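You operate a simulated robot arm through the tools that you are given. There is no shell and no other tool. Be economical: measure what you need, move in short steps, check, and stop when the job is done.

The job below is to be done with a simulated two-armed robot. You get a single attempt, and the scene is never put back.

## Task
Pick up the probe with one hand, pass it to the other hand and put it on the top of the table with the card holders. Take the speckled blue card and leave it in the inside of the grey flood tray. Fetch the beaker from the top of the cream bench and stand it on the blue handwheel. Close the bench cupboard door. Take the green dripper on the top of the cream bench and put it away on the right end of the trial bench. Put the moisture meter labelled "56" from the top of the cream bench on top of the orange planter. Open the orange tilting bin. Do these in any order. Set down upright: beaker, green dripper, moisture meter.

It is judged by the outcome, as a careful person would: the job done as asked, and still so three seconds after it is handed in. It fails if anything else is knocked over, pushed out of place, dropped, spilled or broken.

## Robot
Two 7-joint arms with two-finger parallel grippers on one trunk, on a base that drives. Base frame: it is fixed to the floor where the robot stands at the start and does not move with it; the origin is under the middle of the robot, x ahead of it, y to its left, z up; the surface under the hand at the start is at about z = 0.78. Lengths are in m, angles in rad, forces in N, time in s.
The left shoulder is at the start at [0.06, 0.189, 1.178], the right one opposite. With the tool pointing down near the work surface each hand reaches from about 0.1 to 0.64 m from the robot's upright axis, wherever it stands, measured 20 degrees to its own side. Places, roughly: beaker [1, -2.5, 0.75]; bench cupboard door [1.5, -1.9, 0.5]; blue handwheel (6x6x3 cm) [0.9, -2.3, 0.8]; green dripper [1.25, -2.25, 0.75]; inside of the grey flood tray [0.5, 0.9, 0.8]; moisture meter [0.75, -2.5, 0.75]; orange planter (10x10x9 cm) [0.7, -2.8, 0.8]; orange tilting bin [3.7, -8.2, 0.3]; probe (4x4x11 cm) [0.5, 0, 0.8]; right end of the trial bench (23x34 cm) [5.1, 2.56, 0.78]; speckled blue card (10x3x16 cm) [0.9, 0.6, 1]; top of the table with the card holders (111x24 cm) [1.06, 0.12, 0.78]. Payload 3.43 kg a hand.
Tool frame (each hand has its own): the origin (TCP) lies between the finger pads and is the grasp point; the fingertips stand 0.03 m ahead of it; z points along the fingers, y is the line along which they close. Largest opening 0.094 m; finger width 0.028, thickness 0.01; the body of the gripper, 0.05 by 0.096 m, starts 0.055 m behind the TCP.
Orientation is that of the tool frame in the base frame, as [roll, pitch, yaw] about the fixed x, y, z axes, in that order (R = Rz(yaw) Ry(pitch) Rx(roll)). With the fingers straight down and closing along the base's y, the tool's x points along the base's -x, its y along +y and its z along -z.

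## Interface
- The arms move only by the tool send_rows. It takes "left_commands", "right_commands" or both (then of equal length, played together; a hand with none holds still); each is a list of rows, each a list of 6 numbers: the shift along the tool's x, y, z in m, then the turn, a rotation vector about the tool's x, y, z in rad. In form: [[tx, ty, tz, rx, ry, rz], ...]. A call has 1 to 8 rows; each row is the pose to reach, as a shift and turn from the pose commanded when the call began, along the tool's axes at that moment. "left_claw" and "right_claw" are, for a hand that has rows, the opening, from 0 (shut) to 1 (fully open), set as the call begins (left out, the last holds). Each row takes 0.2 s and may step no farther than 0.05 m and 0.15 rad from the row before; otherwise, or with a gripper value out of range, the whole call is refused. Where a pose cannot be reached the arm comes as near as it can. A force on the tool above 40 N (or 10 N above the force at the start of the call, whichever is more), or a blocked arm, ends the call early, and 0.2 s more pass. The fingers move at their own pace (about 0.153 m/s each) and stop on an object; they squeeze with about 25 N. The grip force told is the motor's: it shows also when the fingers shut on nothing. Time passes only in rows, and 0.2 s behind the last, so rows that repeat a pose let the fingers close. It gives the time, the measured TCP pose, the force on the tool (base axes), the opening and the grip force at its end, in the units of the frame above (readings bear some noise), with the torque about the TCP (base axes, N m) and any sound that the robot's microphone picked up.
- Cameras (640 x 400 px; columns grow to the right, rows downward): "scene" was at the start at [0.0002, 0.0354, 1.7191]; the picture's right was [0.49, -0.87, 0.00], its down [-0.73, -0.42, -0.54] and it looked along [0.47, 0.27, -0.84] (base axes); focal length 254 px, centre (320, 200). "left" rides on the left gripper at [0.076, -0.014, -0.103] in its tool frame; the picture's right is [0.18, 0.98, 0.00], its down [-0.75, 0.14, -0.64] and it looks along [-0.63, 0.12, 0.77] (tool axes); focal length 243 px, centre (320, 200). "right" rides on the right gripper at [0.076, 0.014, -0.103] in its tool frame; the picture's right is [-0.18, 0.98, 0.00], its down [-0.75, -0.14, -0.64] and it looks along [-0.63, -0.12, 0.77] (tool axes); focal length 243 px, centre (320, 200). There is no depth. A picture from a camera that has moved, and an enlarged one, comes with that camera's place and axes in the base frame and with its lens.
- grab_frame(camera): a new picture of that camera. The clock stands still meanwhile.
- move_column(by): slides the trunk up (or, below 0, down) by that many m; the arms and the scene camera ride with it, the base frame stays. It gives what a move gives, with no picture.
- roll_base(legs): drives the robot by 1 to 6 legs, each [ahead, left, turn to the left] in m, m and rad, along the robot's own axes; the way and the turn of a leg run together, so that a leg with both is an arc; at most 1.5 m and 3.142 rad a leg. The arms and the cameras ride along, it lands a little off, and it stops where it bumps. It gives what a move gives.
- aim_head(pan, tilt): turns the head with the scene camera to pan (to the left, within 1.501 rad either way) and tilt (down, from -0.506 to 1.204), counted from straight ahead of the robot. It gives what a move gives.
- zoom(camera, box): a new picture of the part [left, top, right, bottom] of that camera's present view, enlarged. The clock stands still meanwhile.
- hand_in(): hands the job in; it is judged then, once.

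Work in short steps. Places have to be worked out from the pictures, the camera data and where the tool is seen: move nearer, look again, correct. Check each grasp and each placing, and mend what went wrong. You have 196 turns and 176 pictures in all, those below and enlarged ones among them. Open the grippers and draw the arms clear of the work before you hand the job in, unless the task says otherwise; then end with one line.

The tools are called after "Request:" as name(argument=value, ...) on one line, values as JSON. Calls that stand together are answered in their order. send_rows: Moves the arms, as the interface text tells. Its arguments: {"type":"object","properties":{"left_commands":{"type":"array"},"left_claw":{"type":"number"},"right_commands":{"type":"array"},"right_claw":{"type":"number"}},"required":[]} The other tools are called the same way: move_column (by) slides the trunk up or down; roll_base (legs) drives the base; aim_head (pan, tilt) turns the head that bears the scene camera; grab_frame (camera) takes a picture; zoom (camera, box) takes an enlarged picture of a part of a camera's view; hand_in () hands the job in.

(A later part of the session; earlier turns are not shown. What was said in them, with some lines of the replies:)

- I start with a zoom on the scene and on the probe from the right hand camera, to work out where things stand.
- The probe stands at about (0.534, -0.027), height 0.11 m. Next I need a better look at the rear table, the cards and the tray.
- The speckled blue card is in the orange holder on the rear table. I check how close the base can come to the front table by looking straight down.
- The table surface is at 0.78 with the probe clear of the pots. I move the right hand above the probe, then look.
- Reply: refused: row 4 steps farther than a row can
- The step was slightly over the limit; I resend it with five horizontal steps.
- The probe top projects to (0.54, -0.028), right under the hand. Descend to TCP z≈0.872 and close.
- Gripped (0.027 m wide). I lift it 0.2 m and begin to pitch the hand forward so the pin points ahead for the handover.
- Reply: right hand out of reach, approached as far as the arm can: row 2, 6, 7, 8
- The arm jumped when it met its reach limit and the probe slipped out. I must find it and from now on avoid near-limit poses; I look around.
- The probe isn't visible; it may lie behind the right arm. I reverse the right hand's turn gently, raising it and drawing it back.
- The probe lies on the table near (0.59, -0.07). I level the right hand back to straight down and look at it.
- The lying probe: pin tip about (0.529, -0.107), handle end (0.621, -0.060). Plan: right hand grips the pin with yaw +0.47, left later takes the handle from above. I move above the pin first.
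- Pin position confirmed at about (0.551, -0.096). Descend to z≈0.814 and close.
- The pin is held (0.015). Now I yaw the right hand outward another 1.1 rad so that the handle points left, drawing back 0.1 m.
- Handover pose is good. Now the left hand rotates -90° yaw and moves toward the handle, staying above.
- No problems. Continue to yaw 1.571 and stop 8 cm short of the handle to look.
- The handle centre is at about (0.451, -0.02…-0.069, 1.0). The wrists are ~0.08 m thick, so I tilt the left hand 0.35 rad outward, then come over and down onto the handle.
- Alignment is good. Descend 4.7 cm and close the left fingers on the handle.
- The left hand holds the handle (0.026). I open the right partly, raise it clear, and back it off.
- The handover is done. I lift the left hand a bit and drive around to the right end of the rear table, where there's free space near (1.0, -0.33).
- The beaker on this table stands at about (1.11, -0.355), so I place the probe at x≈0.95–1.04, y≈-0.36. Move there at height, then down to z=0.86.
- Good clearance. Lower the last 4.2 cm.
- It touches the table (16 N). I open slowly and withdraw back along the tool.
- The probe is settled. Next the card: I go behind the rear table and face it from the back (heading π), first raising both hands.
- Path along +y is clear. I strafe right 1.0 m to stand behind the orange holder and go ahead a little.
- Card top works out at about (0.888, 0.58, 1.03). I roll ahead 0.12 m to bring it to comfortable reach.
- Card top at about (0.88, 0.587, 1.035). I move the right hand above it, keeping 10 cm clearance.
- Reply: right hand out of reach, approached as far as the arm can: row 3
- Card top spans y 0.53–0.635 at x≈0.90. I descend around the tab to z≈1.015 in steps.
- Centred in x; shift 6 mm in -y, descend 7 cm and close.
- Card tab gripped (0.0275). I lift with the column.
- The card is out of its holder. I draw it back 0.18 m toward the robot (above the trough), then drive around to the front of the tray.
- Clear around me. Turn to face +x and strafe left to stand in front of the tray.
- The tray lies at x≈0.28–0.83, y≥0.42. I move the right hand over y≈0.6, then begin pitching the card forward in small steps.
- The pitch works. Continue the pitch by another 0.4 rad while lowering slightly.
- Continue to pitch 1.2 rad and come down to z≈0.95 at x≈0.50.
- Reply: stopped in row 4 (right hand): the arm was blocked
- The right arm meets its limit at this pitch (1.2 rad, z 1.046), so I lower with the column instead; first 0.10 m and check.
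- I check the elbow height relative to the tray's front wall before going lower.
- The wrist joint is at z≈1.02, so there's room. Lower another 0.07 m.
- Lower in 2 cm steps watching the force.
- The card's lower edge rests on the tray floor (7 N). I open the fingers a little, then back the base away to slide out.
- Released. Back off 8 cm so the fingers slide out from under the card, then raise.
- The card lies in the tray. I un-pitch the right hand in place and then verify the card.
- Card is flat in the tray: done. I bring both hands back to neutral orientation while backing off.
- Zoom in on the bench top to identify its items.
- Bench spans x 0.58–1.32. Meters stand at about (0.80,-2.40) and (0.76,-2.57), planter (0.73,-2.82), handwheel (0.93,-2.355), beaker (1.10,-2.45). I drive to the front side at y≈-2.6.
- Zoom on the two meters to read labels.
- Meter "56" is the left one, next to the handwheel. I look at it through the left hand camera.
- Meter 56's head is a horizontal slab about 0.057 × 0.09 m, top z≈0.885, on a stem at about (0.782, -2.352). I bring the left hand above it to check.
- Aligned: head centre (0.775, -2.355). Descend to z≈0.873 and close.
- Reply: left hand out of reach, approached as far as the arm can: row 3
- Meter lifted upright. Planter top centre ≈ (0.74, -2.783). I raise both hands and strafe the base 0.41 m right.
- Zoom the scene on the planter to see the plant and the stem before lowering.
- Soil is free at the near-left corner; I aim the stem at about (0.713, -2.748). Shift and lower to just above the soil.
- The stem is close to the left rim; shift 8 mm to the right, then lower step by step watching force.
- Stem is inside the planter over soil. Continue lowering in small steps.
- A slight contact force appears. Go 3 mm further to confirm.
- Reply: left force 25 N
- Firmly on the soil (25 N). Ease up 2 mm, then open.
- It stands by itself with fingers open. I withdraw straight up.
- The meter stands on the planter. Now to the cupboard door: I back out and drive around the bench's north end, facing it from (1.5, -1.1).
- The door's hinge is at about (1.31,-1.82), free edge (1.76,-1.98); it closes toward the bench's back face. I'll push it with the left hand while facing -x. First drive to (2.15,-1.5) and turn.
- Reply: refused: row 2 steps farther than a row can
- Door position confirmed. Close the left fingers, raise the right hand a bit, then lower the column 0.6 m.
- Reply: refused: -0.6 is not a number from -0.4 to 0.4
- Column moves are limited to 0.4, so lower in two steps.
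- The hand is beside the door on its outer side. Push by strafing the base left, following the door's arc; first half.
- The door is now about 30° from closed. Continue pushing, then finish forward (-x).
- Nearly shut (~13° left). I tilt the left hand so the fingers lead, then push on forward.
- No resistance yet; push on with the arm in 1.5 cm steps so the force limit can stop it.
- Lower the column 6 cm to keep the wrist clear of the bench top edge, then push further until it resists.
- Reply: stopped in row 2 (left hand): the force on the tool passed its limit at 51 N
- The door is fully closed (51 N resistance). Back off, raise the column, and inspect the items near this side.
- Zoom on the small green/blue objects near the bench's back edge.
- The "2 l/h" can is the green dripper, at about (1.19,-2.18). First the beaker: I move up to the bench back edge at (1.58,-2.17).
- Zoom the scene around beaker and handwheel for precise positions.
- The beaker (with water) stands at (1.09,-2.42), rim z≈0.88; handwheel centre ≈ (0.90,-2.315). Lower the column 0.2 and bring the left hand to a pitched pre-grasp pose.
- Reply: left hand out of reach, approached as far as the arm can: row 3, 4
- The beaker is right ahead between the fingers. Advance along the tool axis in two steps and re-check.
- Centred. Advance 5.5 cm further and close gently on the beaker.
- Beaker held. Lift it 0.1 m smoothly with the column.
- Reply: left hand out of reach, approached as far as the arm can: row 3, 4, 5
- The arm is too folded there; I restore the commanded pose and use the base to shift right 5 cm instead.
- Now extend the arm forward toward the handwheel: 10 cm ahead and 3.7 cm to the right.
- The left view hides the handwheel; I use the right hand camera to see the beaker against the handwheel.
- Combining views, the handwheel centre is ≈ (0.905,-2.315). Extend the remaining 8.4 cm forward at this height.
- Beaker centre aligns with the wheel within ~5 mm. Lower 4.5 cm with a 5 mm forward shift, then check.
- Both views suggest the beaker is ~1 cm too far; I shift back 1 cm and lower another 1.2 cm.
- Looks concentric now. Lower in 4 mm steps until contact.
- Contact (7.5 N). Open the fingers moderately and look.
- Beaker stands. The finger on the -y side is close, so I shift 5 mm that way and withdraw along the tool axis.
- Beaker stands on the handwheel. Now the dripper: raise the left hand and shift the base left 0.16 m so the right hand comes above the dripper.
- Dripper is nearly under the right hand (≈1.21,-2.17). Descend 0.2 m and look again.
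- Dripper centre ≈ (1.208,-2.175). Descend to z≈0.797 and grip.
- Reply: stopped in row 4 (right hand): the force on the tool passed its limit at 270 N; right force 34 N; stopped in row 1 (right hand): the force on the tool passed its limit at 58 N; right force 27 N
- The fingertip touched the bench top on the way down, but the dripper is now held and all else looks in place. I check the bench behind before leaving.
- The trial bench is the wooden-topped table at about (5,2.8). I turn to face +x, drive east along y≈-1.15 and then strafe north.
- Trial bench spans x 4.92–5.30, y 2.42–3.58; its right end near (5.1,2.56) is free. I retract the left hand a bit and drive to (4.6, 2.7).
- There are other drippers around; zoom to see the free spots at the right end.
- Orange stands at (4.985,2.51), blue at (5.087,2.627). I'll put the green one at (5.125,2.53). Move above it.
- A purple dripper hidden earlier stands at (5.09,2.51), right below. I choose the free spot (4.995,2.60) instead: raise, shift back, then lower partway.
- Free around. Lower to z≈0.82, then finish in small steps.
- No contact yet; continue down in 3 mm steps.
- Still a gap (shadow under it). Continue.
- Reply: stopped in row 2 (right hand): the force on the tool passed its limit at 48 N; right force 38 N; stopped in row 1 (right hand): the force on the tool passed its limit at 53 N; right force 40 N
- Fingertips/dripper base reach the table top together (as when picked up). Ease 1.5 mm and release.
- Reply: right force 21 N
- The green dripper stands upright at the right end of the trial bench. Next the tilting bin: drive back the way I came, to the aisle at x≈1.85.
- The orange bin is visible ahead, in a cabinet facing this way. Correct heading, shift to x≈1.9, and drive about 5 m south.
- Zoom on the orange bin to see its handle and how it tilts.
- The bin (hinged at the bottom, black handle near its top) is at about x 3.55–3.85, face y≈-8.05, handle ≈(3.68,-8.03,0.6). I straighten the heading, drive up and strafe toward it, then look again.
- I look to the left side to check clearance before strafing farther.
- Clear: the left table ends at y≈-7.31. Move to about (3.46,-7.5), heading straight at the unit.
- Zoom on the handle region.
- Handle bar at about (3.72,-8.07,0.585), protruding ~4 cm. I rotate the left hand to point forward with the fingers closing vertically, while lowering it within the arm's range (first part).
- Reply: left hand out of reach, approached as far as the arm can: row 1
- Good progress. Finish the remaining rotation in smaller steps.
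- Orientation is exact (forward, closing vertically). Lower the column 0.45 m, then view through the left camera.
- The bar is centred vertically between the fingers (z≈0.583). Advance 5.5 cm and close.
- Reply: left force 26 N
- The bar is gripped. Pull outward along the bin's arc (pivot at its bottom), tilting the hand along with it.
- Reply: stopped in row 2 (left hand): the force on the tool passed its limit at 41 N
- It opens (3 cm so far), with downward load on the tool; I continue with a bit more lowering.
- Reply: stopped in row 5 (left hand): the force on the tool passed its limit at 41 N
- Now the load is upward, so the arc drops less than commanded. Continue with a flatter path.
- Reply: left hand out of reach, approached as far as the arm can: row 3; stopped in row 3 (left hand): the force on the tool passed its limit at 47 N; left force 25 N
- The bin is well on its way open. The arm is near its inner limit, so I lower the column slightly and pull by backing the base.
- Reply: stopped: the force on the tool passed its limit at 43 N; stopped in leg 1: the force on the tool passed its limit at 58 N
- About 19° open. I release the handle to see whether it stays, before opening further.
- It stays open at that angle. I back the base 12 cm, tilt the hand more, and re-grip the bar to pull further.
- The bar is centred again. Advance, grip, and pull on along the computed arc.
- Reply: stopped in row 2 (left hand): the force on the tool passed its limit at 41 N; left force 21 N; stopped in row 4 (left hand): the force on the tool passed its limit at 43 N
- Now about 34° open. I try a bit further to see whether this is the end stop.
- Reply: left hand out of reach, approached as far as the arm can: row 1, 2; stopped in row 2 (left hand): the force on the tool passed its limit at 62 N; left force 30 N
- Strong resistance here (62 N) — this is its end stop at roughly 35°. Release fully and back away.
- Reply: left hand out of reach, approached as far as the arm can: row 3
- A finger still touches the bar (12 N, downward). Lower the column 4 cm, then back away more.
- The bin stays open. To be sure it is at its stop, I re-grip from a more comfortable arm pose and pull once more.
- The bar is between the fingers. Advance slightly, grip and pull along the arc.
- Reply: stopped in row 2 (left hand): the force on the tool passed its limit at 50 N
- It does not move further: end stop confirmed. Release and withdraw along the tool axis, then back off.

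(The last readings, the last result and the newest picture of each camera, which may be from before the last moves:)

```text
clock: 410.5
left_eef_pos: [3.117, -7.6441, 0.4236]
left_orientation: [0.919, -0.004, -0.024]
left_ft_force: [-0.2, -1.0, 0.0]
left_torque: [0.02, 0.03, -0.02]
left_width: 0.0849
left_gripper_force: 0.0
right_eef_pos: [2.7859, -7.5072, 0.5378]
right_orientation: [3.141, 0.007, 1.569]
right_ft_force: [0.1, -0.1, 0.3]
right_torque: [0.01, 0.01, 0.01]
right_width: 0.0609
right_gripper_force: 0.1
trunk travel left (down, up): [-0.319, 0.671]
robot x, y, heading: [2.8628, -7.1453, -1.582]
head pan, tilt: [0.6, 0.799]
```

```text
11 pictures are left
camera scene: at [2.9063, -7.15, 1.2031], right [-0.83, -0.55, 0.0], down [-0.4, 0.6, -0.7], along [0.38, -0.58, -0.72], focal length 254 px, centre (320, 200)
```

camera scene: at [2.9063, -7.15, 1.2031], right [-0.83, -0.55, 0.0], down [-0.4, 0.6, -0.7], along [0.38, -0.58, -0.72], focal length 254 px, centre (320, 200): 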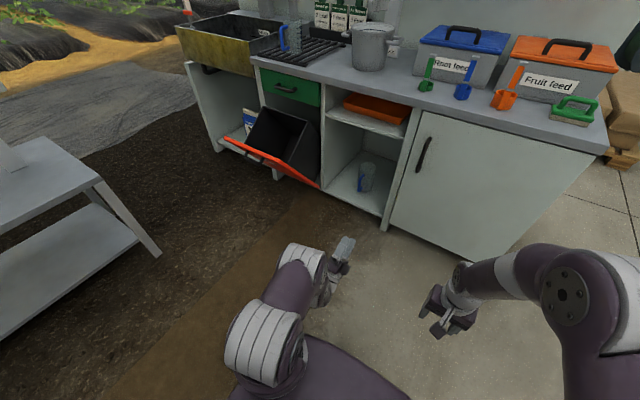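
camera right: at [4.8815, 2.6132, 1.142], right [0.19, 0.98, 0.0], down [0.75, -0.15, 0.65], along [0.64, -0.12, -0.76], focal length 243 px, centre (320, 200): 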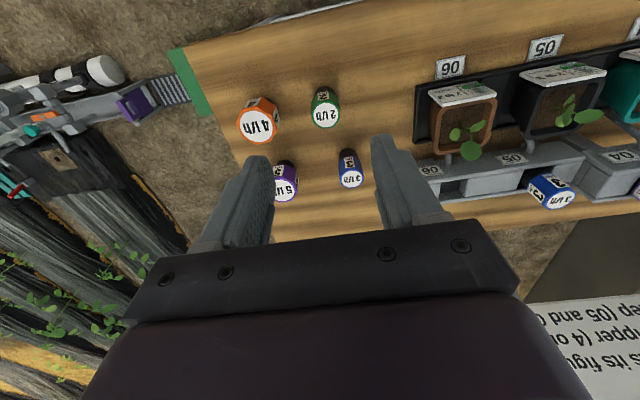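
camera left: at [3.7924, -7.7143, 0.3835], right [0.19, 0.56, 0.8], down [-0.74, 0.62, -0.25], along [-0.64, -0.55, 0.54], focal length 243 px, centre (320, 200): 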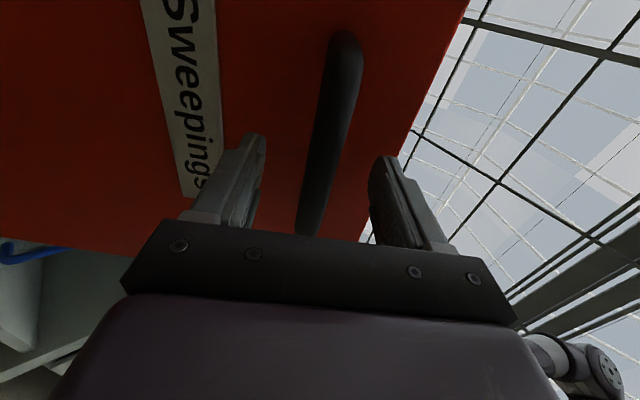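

The bin stays open. Before handing in I verify the cream bench from the south: drive to the aisle and look back.

Request:
move_column(by=0.4)

Request:
roll_base(legs=[[0, -1.0, 0], [-1.5, 0, 0], [0, 0, 3.14]])

Request:
aim_head(pan=0.2, tilt=0.3)

Request:
grab_frame(camera="scene")

```text
clock: 414.4
left_eef_pos: [3.1155, -7.6437, 0.8218]
left_orientation: [0.919, -0.004, -0.025]
left_ft_force: [-0.9, 0.2, 0.1]
left_torque: [0.02, -0.01, 0.01]
left_width: 0.0846
left_gripper_force: 0.1
right_eef_pos: [2.7864, -7.5069, 0.9375]
right_orientation: [3.14, 0.005, 1.567]
right_ft_force: [0.0, 0.4, -0.5]
right_torque: [0.01, -0.01, 0.02]
right_width: 0.0611
right_gripper_force: 0.1
trunk travel left (down, up): [-0.719, 0.271]
robot x, y, heading: [2.8585, -7.1436, -1.587]
head pan, tilt: [0.6, 0.799]
```

```text
clock: 433.7
left_eef_pos: [1.6987, -5.1182, 0.8219]
left_orientation: [0.917, -0.004, 3.034]
left_ft_force: [-0.5, 0.7, 0.4]
left_torque: [0.02, 0.02, 0.02]
left_width: 0.0844
left_gripper_force: 0.1
right_eef_pos: [2.0153, -5.2815, 0.9373]
right_orientation: [3.14, 0.005, -1.656]
right_ft_force: [0.3, -1.3, -0.1]
right_torque: [0.0, 0.01, 0.0]
right_width: 0.0612
right_gripper_force: 0.1
trunk travel left (down, up): [-0.719, 0.271]
robot x, y, heading: [1.907, -5.6359, 1.477]
head pan, tilt: [0.6, 0.799]
```

```text
clock: 434.6
left_eef_pos: [1.6979, -5.1182, 0.823]
left_orientation: [0.918, -0.003, 3.034]
left_ft_force: [0.8, 0.4, 0.5]
left_torque: [0.0, 0.04, -0.01]
left_width: 0.0844
left_gripper_force: 0.1
right_eef_pos: [2.0143, -5.2812, 0.9377]
right_orientation: [3.139, 0.006, -1.66]
right_ft_force: [-0.1, -0.2, -0.7]
right_torque: [0.03, 0.01, -0.01]
right_width: 0.0612
right_gripper_force: 0.0
trunk travel left (down, up): [-0.719, 0.271]
robot x, y, heading: [1.9162, -5.6409, 1.474]
head pan, tilt: [0.201, 0.3]
```

```text
10 pictures are left
camera scene: at [1.8935, -5.604, 1.6474], right [0.99, 0.1, 0.0], down [0.03, -0.3, -0.95], along [-0.1, 0.95, -0.3], focal length 254 px, centre (320, 200)
```

scene: 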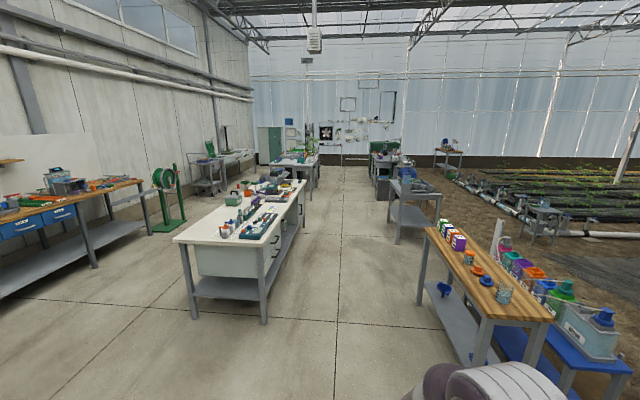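

Request:
zoom(camera="scene", box=[215, 160, 320, 240])

```text
5.00 times, centred on (268, 200) of scene
camera zoom: at [1.8935, -5.604, 1.6474], right [0.99, 0.1, 0.0], down [0.03, -0.3, -0.95], along [-0.1, 0.95, -0.3], focal length 1271 px, centre (582, 200)
```

zoom: 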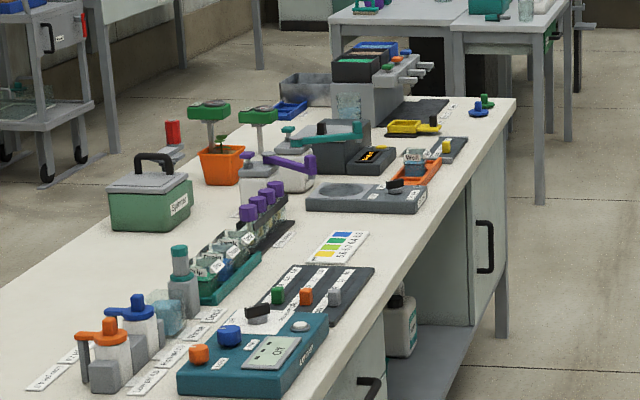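

Meter on the planter, beaker upright on the handwheel and door closed are all confirmed. The arms are clear and the grippers open, so I hand in.

Request:
hand_in()

```text
The job is handed in.
```

All seven tasks were completed and the job is handed in. The probe slipped from the hand once onto its table before the handover; I picked it up again, passed it across and laid it on the card-holder table. One fingertip also bumped the cream bench hard while I picked up the dripper, and I saw nothing disturbed.
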